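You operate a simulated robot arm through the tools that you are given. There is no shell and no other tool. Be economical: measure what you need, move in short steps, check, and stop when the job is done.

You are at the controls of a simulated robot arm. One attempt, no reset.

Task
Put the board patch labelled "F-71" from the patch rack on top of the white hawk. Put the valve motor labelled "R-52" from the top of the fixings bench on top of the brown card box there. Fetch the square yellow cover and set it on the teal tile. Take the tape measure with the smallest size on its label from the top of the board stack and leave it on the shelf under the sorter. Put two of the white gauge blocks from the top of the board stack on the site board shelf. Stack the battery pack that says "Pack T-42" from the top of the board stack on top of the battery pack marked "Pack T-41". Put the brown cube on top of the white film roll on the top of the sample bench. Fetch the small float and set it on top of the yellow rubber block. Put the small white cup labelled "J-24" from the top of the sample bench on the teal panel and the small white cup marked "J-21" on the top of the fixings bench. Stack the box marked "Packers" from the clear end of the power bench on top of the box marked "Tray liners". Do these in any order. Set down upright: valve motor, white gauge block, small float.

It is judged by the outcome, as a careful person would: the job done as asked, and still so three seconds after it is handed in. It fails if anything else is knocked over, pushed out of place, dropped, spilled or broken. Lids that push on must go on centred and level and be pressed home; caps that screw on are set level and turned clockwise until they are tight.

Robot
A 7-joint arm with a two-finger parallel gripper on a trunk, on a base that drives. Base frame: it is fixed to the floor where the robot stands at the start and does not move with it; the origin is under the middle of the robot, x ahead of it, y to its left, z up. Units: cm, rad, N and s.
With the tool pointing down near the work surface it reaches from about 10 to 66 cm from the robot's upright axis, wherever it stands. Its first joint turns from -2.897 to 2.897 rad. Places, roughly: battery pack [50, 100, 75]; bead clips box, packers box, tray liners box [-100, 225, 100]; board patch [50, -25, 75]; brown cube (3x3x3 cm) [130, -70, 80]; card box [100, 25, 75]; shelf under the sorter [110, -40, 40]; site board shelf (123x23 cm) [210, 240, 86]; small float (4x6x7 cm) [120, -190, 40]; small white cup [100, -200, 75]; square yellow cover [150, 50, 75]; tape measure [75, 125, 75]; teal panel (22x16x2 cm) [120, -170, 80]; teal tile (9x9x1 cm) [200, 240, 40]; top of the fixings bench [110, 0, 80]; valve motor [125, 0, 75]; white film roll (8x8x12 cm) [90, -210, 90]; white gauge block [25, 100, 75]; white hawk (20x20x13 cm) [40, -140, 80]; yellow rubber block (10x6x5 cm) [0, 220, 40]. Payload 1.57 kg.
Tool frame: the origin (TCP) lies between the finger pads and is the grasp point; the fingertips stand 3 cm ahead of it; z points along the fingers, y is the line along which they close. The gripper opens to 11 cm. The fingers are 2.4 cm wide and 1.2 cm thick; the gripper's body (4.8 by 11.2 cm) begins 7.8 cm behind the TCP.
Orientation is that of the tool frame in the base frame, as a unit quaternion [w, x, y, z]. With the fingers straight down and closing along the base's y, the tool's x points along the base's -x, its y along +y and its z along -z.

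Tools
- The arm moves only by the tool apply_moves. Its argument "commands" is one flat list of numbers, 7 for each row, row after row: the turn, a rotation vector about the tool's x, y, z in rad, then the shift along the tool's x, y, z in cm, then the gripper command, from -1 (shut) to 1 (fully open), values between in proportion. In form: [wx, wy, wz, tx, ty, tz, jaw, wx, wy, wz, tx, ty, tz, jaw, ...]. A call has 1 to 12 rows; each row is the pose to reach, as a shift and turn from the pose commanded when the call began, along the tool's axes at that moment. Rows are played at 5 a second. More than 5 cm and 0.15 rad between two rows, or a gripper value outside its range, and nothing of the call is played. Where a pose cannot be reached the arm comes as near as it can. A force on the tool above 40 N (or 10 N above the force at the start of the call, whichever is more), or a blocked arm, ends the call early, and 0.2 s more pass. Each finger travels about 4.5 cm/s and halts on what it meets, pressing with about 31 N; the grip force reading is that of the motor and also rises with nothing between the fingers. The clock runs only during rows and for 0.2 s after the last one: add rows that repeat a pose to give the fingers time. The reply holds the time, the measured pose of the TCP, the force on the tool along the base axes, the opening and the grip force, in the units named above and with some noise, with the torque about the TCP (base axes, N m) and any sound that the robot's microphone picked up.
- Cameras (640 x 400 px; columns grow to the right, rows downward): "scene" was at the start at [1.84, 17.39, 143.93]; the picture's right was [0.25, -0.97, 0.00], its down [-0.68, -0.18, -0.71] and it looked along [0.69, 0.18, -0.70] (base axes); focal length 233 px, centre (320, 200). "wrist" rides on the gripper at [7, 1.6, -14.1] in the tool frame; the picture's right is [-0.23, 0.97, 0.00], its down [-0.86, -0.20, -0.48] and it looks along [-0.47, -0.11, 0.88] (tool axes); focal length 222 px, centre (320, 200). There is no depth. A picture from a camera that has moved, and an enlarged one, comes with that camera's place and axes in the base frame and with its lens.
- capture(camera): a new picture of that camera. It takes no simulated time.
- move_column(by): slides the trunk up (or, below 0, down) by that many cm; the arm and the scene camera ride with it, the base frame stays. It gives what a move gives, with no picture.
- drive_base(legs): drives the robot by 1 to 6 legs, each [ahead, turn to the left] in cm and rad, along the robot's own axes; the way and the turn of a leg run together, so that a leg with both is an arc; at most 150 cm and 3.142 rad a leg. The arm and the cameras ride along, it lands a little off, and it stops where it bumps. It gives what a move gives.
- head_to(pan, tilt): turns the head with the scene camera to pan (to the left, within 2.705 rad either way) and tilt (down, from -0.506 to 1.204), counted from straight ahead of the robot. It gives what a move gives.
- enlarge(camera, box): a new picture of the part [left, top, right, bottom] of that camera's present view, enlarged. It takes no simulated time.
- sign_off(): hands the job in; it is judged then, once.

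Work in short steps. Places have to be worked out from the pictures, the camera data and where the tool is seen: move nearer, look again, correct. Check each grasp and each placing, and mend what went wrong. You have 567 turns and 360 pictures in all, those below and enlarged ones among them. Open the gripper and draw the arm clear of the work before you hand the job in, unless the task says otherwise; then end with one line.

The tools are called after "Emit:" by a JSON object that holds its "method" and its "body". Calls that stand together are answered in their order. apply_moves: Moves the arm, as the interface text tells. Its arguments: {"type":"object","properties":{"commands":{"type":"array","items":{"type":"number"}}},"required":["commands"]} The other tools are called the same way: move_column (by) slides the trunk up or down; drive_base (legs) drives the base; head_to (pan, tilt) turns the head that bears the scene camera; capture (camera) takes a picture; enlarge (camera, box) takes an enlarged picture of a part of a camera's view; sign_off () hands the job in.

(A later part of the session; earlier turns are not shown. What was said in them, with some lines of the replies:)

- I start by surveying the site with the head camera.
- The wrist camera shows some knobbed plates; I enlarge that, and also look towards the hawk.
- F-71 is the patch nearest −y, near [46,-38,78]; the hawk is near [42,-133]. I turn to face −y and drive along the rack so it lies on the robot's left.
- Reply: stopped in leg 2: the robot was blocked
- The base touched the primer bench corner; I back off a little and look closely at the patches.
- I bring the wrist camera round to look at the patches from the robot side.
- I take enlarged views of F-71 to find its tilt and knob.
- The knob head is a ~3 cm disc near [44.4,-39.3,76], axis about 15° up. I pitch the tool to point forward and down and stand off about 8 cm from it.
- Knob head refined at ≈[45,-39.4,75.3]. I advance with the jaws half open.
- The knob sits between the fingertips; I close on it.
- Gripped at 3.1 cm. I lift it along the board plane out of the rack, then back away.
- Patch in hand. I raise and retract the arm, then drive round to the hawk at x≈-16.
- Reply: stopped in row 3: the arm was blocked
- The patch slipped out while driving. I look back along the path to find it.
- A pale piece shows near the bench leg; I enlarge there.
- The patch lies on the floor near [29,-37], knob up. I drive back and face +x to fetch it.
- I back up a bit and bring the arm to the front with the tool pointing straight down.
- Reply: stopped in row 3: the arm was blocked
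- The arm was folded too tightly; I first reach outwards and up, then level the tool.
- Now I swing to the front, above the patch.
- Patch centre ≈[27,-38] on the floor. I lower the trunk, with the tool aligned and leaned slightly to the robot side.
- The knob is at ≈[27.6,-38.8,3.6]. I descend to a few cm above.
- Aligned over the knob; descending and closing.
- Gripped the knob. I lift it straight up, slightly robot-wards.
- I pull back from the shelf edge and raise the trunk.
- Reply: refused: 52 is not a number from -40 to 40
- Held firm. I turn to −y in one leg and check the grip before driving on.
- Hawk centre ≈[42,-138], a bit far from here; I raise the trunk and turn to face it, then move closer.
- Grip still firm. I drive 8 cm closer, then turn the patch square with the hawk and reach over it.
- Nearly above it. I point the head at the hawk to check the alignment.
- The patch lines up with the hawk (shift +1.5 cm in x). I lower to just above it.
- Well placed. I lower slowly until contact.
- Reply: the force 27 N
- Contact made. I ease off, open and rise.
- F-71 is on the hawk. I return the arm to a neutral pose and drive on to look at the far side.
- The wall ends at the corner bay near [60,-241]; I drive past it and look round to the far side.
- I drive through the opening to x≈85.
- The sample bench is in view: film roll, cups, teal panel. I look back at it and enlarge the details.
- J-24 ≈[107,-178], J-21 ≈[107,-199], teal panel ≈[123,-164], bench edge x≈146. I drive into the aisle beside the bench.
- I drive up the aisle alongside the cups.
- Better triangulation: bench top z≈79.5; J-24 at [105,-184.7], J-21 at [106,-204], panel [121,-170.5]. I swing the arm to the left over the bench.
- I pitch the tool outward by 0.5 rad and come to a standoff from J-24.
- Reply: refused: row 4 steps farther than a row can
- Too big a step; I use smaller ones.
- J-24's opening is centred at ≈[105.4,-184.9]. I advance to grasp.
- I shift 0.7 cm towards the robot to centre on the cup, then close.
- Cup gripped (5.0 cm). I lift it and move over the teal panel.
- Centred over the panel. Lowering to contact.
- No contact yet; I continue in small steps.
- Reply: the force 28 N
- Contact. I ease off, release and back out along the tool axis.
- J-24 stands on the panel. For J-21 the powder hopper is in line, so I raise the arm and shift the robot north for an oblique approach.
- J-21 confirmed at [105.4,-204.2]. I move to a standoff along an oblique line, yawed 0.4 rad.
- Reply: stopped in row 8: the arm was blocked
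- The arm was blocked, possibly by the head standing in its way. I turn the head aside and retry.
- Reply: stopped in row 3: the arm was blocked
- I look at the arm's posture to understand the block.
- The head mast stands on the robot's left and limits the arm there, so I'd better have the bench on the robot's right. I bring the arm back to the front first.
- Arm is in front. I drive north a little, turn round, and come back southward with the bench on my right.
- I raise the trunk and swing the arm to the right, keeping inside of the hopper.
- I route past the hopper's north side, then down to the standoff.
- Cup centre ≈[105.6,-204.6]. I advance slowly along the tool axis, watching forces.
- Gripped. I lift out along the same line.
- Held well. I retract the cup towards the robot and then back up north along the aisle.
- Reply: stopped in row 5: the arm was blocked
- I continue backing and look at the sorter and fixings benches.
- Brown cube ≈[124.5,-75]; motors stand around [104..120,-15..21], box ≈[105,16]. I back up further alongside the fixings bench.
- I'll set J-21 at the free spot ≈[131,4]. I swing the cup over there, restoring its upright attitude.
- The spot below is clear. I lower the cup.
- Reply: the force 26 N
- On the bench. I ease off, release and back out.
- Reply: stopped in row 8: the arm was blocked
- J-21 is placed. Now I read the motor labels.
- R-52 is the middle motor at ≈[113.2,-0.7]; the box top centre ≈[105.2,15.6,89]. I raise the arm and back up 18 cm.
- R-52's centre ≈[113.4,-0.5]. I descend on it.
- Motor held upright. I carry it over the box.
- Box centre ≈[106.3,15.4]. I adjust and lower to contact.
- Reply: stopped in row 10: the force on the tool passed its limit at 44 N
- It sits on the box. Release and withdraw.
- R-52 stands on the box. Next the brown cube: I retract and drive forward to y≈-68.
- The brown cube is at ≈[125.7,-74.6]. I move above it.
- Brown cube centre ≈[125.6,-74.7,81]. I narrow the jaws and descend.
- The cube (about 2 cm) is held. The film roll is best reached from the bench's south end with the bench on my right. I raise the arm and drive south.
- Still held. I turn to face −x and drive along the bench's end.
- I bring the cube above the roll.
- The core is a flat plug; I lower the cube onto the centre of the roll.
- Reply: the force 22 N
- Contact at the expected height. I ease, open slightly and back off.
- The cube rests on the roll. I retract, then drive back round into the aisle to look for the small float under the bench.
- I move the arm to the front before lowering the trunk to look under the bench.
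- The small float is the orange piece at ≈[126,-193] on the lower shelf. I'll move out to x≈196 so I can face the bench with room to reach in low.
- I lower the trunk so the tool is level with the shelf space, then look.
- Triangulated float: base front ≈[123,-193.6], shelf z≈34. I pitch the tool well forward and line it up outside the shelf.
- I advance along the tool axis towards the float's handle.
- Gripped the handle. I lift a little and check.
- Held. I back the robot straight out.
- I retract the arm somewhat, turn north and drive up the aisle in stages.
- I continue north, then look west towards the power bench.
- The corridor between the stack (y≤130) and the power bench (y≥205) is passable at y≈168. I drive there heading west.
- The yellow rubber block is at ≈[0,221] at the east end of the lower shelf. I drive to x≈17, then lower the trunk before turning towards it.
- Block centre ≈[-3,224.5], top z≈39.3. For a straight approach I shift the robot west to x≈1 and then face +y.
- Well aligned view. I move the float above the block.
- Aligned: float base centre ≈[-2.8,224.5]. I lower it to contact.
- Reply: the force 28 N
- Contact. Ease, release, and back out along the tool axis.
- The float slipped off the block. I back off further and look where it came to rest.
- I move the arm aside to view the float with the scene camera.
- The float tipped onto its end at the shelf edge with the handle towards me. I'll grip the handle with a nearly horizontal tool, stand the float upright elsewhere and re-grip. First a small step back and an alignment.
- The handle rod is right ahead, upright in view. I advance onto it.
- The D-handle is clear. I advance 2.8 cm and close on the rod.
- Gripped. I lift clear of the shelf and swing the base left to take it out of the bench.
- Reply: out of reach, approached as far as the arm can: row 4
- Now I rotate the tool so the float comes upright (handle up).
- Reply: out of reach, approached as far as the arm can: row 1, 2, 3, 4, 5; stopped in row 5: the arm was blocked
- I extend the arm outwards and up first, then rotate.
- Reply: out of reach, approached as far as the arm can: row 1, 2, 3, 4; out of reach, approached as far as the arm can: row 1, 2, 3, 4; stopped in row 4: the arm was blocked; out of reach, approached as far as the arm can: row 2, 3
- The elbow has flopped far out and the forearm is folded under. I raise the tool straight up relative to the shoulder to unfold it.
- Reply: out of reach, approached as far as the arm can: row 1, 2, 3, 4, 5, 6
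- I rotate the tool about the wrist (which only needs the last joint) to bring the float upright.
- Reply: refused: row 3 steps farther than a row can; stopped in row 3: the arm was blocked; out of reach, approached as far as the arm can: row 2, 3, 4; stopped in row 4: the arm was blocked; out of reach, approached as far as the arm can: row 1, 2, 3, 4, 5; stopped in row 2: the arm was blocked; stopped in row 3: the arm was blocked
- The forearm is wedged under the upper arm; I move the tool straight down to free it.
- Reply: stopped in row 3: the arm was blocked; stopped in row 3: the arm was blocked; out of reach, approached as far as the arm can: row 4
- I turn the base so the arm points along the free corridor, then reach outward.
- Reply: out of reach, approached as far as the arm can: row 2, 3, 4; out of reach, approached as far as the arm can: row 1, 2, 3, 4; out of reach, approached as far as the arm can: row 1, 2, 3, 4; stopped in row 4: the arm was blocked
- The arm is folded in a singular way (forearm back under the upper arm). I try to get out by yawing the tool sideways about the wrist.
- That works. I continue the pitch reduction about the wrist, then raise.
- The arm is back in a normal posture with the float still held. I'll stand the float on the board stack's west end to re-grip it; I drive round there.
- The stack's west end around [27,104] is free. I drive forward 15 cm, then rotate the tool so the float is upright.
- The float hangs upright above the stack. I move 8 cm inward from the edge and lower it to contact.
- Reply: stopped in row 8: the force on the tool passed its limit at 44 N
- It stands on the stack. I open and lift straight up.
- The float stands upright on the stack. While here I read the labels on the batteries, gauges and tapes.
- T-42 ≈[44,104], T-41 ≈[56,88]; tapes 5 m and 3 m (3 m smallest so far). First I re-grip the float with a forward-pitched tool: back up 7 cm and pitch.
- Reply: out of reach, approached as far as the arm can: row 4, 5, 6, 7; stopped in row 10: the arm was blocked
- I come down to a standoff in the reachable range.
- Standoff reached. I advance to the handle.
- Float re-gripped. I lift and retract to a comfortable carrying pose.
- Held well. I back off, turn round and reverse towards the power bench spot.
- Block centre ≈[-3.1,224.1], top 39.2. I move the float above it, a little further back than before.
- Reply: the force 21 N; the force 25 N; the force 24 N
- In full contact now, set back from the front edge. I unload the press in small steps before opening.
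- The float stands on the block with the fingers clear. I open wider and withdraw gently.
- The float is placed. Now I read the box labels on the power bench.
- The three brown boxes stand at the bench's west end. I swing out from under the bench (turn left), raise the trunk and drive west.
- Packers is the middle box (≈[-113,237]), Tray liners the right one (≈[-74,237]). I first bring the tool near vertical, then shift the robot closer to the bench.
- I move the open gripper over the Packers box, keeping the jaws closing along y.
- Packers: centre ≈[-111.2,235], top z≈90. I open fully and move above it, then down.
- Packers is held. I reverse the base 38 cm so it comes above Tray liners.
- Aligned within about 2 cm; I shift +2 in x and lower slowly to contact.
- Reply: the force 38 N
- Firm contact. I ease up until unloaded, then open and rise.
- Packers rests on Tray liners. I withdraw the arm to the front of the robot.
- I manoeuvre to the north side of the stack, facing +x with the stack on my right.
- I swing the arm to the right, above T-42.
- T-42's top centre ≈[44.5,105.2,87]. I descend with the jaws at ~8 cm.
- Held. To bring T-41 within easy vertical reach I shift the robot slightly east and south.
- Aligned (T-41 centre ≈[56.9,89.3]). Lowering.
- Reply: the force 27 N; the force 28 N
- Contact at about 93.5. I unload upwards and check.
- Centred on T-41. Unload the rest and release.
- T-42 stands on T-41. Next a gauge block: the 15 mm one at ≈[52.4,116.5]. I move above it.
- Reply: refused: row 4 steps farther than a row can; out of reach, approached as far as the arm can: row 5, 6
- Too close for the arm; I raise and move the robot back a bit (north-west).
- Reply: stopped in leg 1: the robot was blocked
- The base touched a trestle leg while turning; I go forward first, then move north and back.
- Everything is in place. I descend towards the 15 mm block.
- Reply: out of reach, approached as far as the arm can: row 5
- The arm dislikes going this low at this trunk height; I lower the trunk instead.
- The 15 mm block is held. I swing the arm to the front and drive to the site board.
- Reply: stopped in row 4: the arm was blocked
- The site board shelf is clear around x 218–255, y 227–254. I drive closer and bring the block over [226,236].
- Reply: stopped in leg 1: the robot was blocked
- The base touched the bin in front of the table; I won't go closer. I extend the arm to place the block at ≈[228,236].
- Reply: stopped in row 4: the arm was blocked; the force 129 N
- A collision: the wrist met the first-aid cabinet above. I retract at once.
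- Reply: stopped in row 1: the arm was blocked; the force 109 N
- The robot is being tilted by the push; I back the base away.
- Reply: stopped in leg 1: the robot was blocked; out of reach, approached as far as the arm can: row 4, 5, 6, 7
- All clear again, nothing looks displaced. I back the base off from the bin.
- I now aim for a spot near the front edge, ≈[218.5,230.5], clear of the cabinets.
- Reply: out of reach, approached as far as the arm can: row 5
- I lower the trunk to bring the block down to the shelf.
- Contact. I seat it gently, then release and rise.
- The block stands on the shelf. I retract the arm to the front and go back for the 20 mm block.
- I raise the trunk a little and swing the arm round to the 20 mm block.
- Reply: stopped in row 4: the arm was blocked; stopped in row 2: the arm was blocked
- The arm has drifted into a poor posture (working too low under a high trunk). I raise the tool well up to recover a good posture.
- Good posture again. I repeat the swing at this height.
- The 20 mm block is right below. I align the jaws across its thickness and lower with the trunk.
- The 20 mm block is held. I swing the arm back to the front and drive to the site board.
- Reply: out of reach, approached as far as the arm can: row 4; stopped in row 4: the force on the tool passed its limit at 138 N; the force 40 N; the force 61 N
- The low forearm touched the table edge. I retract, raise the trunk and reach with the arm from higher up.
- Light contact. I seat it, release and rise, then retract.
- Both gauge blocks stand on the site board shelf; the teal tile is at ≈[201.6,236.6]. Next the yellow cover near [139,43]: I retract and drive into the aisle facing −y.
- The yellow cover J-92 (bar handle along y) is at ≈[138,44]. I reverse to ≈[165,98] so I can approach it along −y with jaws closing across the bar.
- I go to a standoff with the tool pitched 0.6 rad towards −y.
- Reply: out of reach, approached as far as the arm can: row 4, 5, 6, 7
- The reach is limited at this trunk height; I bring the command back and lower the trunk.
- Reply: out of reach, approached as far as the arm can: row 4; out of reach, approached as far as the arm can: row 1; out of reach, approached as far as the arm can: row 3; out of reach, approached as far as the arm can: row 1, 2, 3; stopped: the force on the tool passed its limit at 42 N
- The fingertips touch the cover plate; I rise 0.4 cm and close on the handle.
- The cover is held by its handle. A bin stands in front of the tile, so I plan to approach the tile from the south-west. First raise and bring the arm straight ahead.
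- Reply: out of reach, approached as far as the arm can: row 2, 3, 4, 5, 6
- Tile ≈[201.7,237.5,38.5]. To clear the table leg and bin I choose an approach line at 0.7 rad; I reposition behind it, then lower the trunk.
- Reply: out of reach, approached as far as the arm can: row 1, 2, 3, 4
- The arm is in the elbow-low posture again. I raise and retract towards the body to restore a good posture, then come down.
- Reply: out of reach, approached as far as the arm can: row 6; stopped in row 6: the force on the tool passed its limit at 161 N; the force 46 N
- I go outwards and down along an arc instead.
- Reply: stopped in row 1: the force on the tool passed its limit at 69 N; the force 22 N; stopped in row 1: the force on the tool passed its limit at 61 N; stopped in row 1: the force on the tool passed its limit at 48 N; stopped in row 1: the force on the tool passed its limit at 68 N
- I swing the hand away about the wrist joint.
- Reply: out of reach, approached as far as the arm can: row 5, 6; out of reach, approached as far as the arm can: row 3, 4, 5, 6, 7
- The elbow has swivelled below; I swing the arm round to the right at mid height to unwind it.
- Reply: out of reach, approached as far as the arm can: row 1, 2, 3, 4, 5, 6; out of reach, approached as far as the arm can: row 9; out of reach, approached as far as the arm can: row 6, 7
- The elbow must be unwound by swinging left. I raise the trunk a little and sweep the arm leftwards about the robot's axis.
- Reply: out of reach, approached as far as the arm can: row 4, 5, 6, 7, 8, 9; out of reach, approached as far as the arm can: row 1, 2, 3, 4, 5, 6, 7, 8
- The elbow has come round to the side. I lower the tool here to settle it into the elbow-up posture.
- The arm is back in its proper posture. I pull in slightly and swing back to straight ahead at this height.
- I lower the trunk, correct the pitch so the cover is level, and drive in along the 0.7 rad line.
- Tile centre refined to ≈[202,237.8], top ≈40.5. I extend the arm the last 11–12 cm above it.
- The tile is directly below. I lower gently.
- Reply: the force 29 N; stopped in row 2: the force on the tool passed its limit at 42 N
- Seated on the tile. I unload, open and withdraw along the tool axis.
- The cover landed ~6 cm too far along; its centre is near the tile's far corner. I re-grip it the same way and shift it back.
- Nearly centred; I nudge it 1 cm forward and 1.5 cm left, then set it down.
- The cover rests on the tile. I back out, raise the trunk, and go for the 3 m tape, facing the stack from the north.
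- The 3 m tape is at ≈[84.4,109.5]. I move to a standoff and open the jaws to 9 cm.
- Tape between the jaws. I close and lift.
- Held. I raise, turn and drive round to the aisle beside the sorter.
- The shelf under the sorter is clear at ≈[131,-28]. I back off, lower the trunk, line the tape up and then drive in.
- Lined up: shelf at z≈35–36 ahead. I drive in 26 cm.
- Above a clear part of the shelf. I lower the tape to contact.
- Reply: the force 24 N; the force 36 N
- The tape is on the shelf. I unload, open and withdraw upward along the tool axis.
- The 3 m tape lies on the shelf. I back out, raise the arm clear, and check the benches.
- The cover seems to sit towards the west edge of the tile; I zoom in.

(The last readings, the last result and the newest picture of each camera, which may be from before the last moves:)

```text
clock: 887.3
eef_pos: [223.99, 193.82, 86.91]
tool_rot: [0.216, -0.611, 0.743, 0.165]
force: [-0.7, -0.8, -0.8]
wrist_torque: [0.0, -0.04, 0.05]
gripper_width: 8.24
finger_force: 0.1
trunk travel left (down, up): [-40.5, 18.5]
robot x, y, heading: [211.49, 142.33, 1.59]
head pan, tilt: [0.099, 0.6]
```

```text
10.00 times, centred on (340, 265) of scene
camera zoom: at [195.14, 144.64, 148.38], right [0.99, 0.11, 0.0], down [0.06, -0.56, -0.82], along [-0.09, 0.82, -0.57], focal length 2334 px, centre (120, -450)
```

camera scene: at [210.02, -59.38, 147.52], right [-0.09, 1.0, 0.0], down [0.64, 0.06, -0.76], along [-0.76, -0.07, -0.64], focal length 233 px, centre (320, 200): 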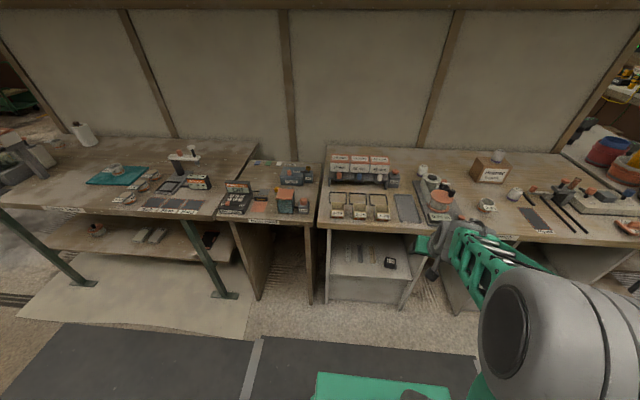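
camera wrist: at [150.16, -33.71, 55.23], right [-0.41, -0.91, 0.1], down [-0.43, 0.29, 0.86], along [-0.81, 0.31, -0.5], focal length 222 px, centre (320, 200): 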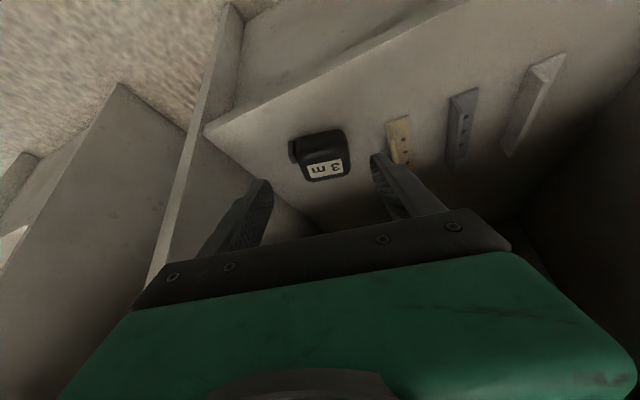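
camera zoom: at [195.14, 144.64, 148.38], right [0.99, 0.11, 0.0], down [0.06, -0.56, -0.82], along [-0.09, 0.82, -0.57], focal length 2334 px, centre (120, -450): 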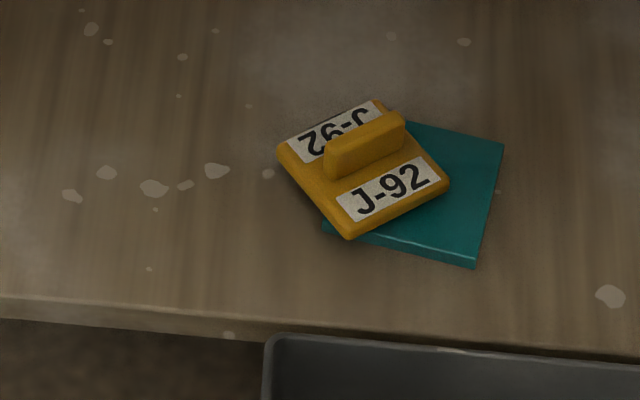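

It's on the tile but ~3.5 cm off centre. I have budget to fix it: I align the arm and return to the same approach line.

Emit:
{"method": "apply_moves", "body": {"commands": [-0.0445, 0, -0.0735, 0.17, 4.55, -0.1, -0.2, -0.089, 0, -0.147, 0.67, 9.07, -0.4, -0.2, -0.133, 0, -0.22, 1.49, 13.5, -0.9, -0.2, -0.133, 0, -0.22, -1, 13.5, -4.9, -0.2, -0.133, 0, -0.22, -3, 13.5, -8, -0.2]}}

Emit:
{"method": "drive_base", "body": {"legs": [[24, 0], [0, 1.55], [95, 0], [0, -1.22], [0, -1.22]]}}

Emit:
{"method": "move_column", "body": {"by": -40}}

```text
clock: 888.5
eef_pos: [210.22, 194.97, 95.21]
tool_rot: [-0.192, 0.702, -0.659, -0.189]
force: [0.1, 1.1, -1.1]
wrist_torque: [0.01, 0.02, 0.03]
gripper_width: 4.39
finger_force: 0.0
trunk travel left (down, up): [-40.5, 18.5]
robot x, y, heading: [211.72, 142.34, 1.587]
head pan, tilt: [0.099, 0.6]
```

```text
clock: 904.6
eef_pos: [156.12, 202.93, 95.08]
tool_rot: [0.256, -0.348, 0.898, 0.087]
force: [0.1, -0.1, 0.3]
wrist_torque: [0.01, -0.04, 0.0]
gripper_width: 4.4
finger_force: 0.0
trunk travel left (down, up): [-40.5, 18.5]
robot x, y, heading: [115.96, 168.58, 0.69]
head pan, tilt: [0.099, 0.6]
```

```text
clock: 908.5
eef_pos: [156.11, 202.96, 55.1]
tool_rot: [0.255, -0.348, 0.898, 0.089]
force: [0.3, 0.1, 0.3]
wrist_torque: [-0.03, 0.0, 0.03]
gripper_width: 4.39
finger_force: 0.1
trunk travel left (down, up): [-0.5, 58.5]
robot x, y, heading: [115.53, 168.79, 0.691]
head pan, tilt: [0.099, 0.6]
```

Emit:
{"method": "drive_base", "body": {"legs": [[33, 0]]}}

Emit:
{"method": "capture", "body": {"camera": "wrist"}}

```text
clock: 910.6
eef_pos: [181.35, 223.71, 55.11]
tool_rot: [0.256, -0.347, 0.898, 0.088]
force: [-0.2, 0.0, -1.0]
wrist_torque: [-0.01, 0.01, 0.05]
gripper_width: 4.4
finger_force: 0.1
trunk travel left (down, up): [-0.5, 58.5]
robot x, y, heading: [141.19, 189.42, 0.688]
head pan, tilt: [0.099, 0.6]
```

```text
29 pictures are left
camera wrist: at [170.27, 216.11, 63.5], right [-0.51, 0.86, 0.1], down [0.48, 0.19, 0.86], along [0.71, 0.48, -0.51], focal length 222 px, centre (320, 200)
```

wrist: 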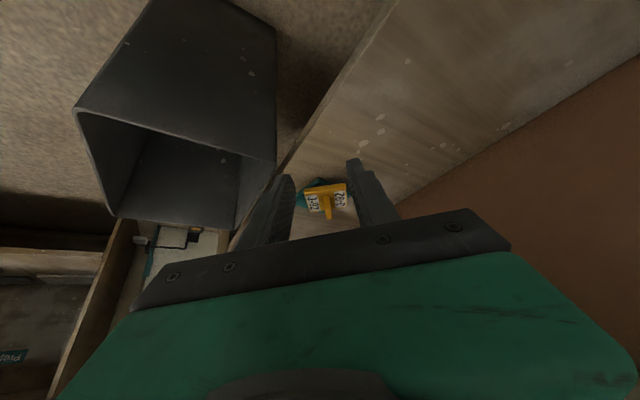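

Emit:
{"method": "apply_moves", "body": {"commands": [0.01, 0, 0.017, -3.3, -0.35, 2.4, -0.2, 0.02, 0, 0.033, -6.5, -0.7, 4.7, -0.2, 0.03, 0, 0.05, -9.8, -1.05, 7.1, -0.2]}}

Emit:
{"method": "enlarge", "body": {"camera": "wrist", "box": [240, 100, 420, 230]}}

```text
clock: 911.4
eef_pos: [191.05, 230.77, 54.19]
tool_rot: [0.258, -0.321, 0.908, 0.081]
force: [0.0, 0.1, 0.6]
wrist_torque: [-0.03, 0.03, -0.02]
gripper_width: 4.39
finger_force: 0.0
trunk travel left (down, up): [-0.5, 58.5]
robot x, y, heading: [140.7, 189.38, 0.692]
head pan, tilt: [0.099, 0.6]
```

```text
3.08 times, centred on (330, 165) of wrist
camera zoom: at [179.53, 223.93, 62.56], right [-0.46, 0.88, 0.1], down [0.49, 0.16, 0.86], along [0.74, 0.44, -0.5], focal length 684 px, centre (289, 308)
```

zoom: 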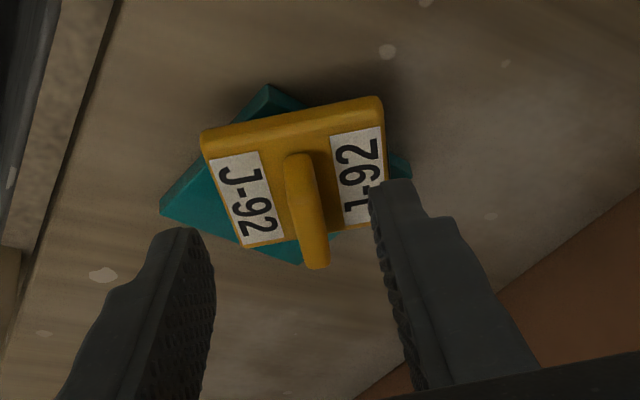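

Parallax checked: the cover sits ~3 cm too near. I grip it, lift slightly, shift 3.2 cm forward and 1 cm right, and set it down.

Emit:
{"method": "apply_moves", "body": {"commands": [0, 0, 0, 0, 0.3, 3, -0.2, 0, 0, 0, 0, 0.5, 6, -0.2, 0, 0, 0, 0, 0.5, 8.8, -0.2, 0, 0, 0, 0, 0.5, 8.8, -0.6, 0, 0, 0, 0, 0.5, 8.8, -1, 0, 0, 0, 0, 0.5, 8.8, -1, 0, 0, 0, 0, 0.5, 8.8, -1]}}

Emit:
{"method": "apply_moves", "body": {"commands": [0, 0, 0, -0.4, 0, -0.7, -1, 0, 0, 0, -0.6, 0, -1, -1, 0, 0, 0, -2, -0.5, -0.2, -1, 0, 0, 0, -3.3, -1, 0.6, -1]}}

Emit:
{"method": "enlarge", "body": {"camera": "wrist", "box": [240, 100, 420, 230]}}

```text
clock: 913.0
eef_pos: [194.62, 234.17, 46.6]
tool_rot: [0.257, -0.322, 0.908, 0.081]
force: [0.0, 0.2, 0.4]
wrist_torque: [-0.02, 0.04, 0.01]
gripper_width: 1.11
finger_force: 28.7
trunk travel left (down, up): [-0.5, 58.5]
robot x, y, heading: [140.81, 189.45, 0.687]
head pan, tilt: [0.099, 0.6]
```

```text
clock: 914.0
eef_pos: [197.53, 235.27, 47.82]
tool_rot: [0.256, -0.322, 0.908, 0.081]
force: [-0.2, 0.5, -0.4]
wrist_torque: [0.01, 0.01, -0.02]
gripper_width: 1.12
finger_force: 28.5
trunk travel left (down, up): [-0.5, 58.5]
robot x, y, heading: [141.07, 189.62, 0.691]
head pan, tilt: [0.099, 0.6]
```

```text
3.08 times, centred on (330, 165) of wrist
camera zoom: at [186.03, 228.29, 56.17], right [-0.46, 0.88, 0.1], down [0.49, 0.16, 0.86], along [0.74, 0.44, -0.51], focal length 684 px, centre (289, 308)
```

zoom: 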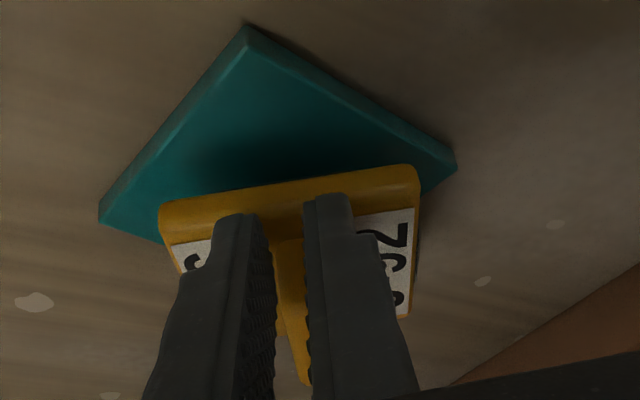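

I settle on a compromise between both cameras (back 0.8 cm, right 0.4 cm) and set it down.

Emit:
{"method": "apply_moves", "body": {"commands": [0, 0, 0, 0.7, -0.4, -0.4, -1, 0, 0, 0, 1, -0.4, 0.1, -1, 0, 0, 0, 1.25, -0.4, 0.5, -1, 0, 0, 0, 1.35, -0.4, 0.7, -1]}}

Emit:
{"method": "apply_moves", "body": {"commands": [0, 0, 0, 0, 0, 0, -0.7, 0, 0, 0, 0, 0, 0, -0.5, 0, 0, 0, 0, 0, 0, -0.3, 0, 0, 0, 0, 0, -2, -0.2, 0, 0, 0, 0, 0, -5, -0.2, 0, 0, 0, 2, 0, -8, -0.2, 0, 0, 0, 5, 0, -11, -0.2]}}

Emit:
{"method": "drive_base", "body": {"legs": [[-34, 0]]}}

Emit:
{"method": "move_column", "body": {"by": 40}}

Emit:
{"method": "head_to", "body": {"pan": 0.0, "tilt": 0.5}}

Emit:
{"method": "enlarge", "body": {"camera": "scene", "box": [280, 190, 420, 290]}}

```text
clock: 915.0
eef_pos: [197.04, 234.46, 46.69]
tool_rot: [0.259, -0.322, 0.907, 0.081]
force: [-0.4, -0.3, 0.3]
wrist_torque: [0.01, -0.02, -0.06]
gripper_width: 1.1
finger_force: 29.1
trunk travel left (down, up): [-0.5, 58.5]
robot x, y, heading: [141.61, 189.95, 0.692]
head pan, tilt: [0.099, 0.6]
```

```text
clock: 916.6
eef_pos: [189.26, 228.35, 53.37]
tool_rot: [0.258, -0.322, 0.907, 0.082]
force: [0.0, 0.3, -0.7]
wrist_torque: [0.01, -0.05, -0.02]
gripper_width: 4.38
finger_force: 0.0
trunk travel left (down, up): [-0.5, 58.5]
robot x, y, heading: [141.07, 189.46, 0.688]
head pan, tilt: [0.099, 0.6]
```

```text
clock: 918.9
eef_pos: [162.82, 206.1, 53.35]
tool_rot: [0.258, -0.319, 0.908, 0.08]
force: [-0.1, -0.3, -1.0]
wrist_torque: [0.03, 0.04, 0.0]
gripper_width: 4.39
finger_force: 0.0
trunk travel left (down, up): [-0.5, 58.5]
robot x, y, heading: [114.52, 167.71, 0.682]
head pan, tilt: [0.099, 0.6]
```

```text
clock: 922.7
eef_pos: [162.8, 206.11, 93.32]
tool_rot: [0.258, -0.319, 0.909, 0.08]
force: [0.2, -0.2, -0.7]
wrist_torque: [0.02, -0.04, 0.0]
gripper_width: 4.37
finger_force: 0.0
trunk travel left (down, up): [-40.5, 18.5]
robot x, y, heading: [114.13, 167.59, 0.688]
head pan, tilt: [0.099, 0.6]
```

```text
clock: 923.4
eef_pos: [162.69, 206.1, 93.34]
tool_rot: [0.258, -0.319, 0.909, 0.079]
force: [-0.6, 0.1, 0.5]
wrist_torque: [-0.01, -0.01, 0.01]
gripper_width: 4.39
finger_force: 0.1
trunk travel left (down, up): [-40.5, 18.5]
robot x, y, heading: [114.45, 167.71, 0.684]
head pan, tilt: [0.0, 0.499]
```

```text
4.00 times, centred on (350, 240) of scene
camera zoom: at [106.88, 181.43, 149.29], right [0.63, -0.77, 0.0], down [-0.37, -0.3, -0.88], along [0.68, 0.56, -0.48], focal length 934 px, centre (200, 40)
```

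zoom: 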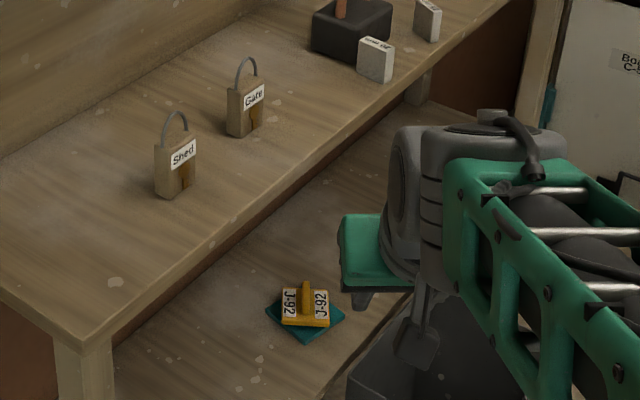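

The cover is now centred on the tile and both gauge blocks stand. I open the gripper fully and draw back before handing in.

Emit:
{"method": "drive_base", "body": {"legs": [[-15, 0]]}}

Emit:
{"method": "apply_moves", "body": {"commands": [0, 0, 0, 0, 0, 0, 1, 0, 0, 0, 0, 0, 0, 1, 0, 0, 0, 0, 0, 0, 1, 0, 0, 0, 0, 0, 0, 1]}}

Emit:
{"method": "head_to", "body": {"pan": -1.9, "tilt": 0.7}}

Emit:
{"method": "capture", "body": {"camera": "scene"}}

```text
clock: 924.5
eef_pos: [155.5, 202.71, 93.48]
tool_rot: [0.259, -0.329, 0.904, 0.083]
force: [-0.1, -0.1, -0.4]
wrist_torque: [-0.01, 0.03, 0.03]
gripper_width: 4.44
finger_force: 0.0
trunk travel left (down, up): [-40.5, 18.5]
robot x, y, heading: [107.83, 163.26, 0.71]
head pan, tilt: [0.0, 0.499]
stopped in leg 1: the robot was blocked; the commanded pose is now the measured one
```

```text
clock: 925.5
eef_pos: [155.45, 202.75, 93.49]
tool_rot: [0.26, -0.328, 0.904, 0.083]
force: [0.0, 0.1, -0.7]
wrist_torque: [-0.01, 0.01, 0.03]
gripper_width: 11.02
finger_force: 0.0
trunk travel left (down, up): [-40.5, 18.5]
robot x, y, heading: [107.48, 163.27, 0.708]
head pan, tilt: [0.0, 0.499]
```

```text
clock: 927.4
eef_pos: [155.35, 202.64, 93.44]
tool_rot: [0.259, -0.329, 0.904, 0.083]
force: [0.1, 0.3, 0.4]
wrist_torque: [0.0, 0.02, -0.01]
gripper_width: 11.0
finger_force: 0.1
trunk travel left (down, up): [-40.5, 18.5]
robot x, y, heading: [107.65, 163.77, 0.712]
head pan, tilt: [-1.901, 0.7]
```

```text
25 pictures are left
camera scene: at [96.1, 163.08, 147.52], right [-0.93, -0.37, 0.0], down [-0.24, 0.6, -0.77], along [0.29, -0.71, -0.64], focal length 233 px, centre (320, 200)
```

scene: 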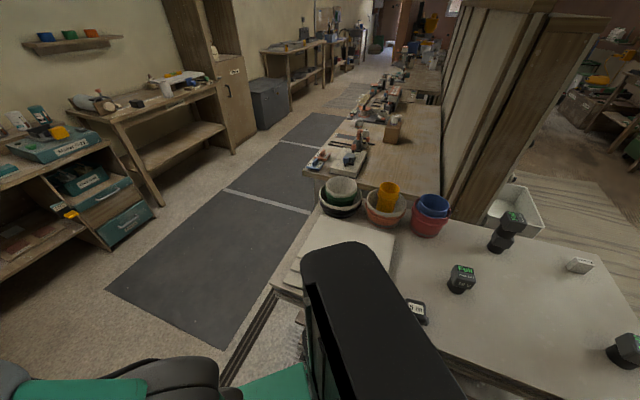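

The rear grazed the stack's trestle, but all items there, including T-42 on T-41, still stand. I ease forward off the contact and hand in.

Emit:
{"method": "drive_base", "body": {"legs": [[6, 0]]}}

Emit:
{"method": "head_to", "body": {"pan": 1.9, "tilt": 0.5}}

Emit:
{"method": "capture", "body": {"camera": "scene"}}

```text
clock: 928.4
eef_pos: [159.84, 206.57, 93.46]
tool_rot: [0.259, -0.329, 0.904, 0.083]
force: [-0.1, -0.5, 0.1]
wrist_torque: [0.01, 0.0, 0.01]
gripper_width: 10.98
finger_force: 0.1
trunk travel left (down, up): [-40.5, 18.5]
robot x, y, heading: [112.33, 167.14, 0.709]
head pan, tilt: [-1.901, 0.7]
```

```text
clock: 931.5
eef_pos: [159.86, 206.55, 93.57]
tool_rot: [0.258, -0.329, 0.905, 0.084]
force: [-1.3, 1.4, -0.6]
wrist_torque: [0.0, 0.01, -0.02]
gripper_width: 11.02
finger_force: 0.1
trunk travel left (down, up): [-40.5, 18.5]
robot x, y, heading: [111.9, 167.16, 0.71]
head pan, tilt: [1.901, 0.499]
```

```text
24 pictures are left
camera scene: at [89.55, 179.43, 149.29], right [0.51, 0.86, 0.0], down [0.41, -0.24, -0.88], along [-0.76, 0.45, -0.48], focal length 233 px, centre (320, 200)
```

scene: 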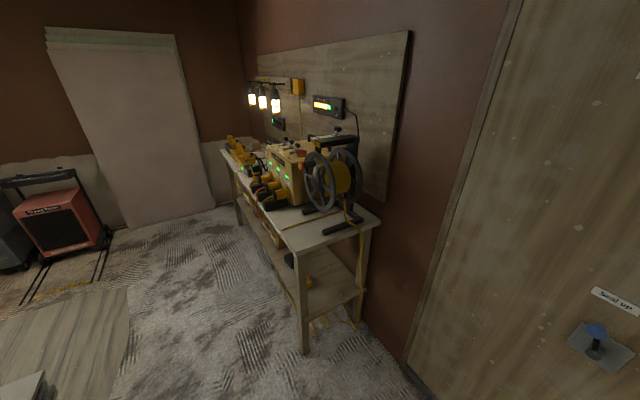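

Everything is in place as far as seen; the arm is clear and the gripper open, so I hand in.

Emit:
{"method": "sign_off", "body": {}}

```text
The job is handed in.
```

All ten placements are made, the gripper is open and the arm is clear. On the way I dropped patch F-71 and tipped the small float, both recovered. I also bumped the primer bench, stack trestle and bin, and pushed hard against the first-aid cabinet; none of these looked displaced.
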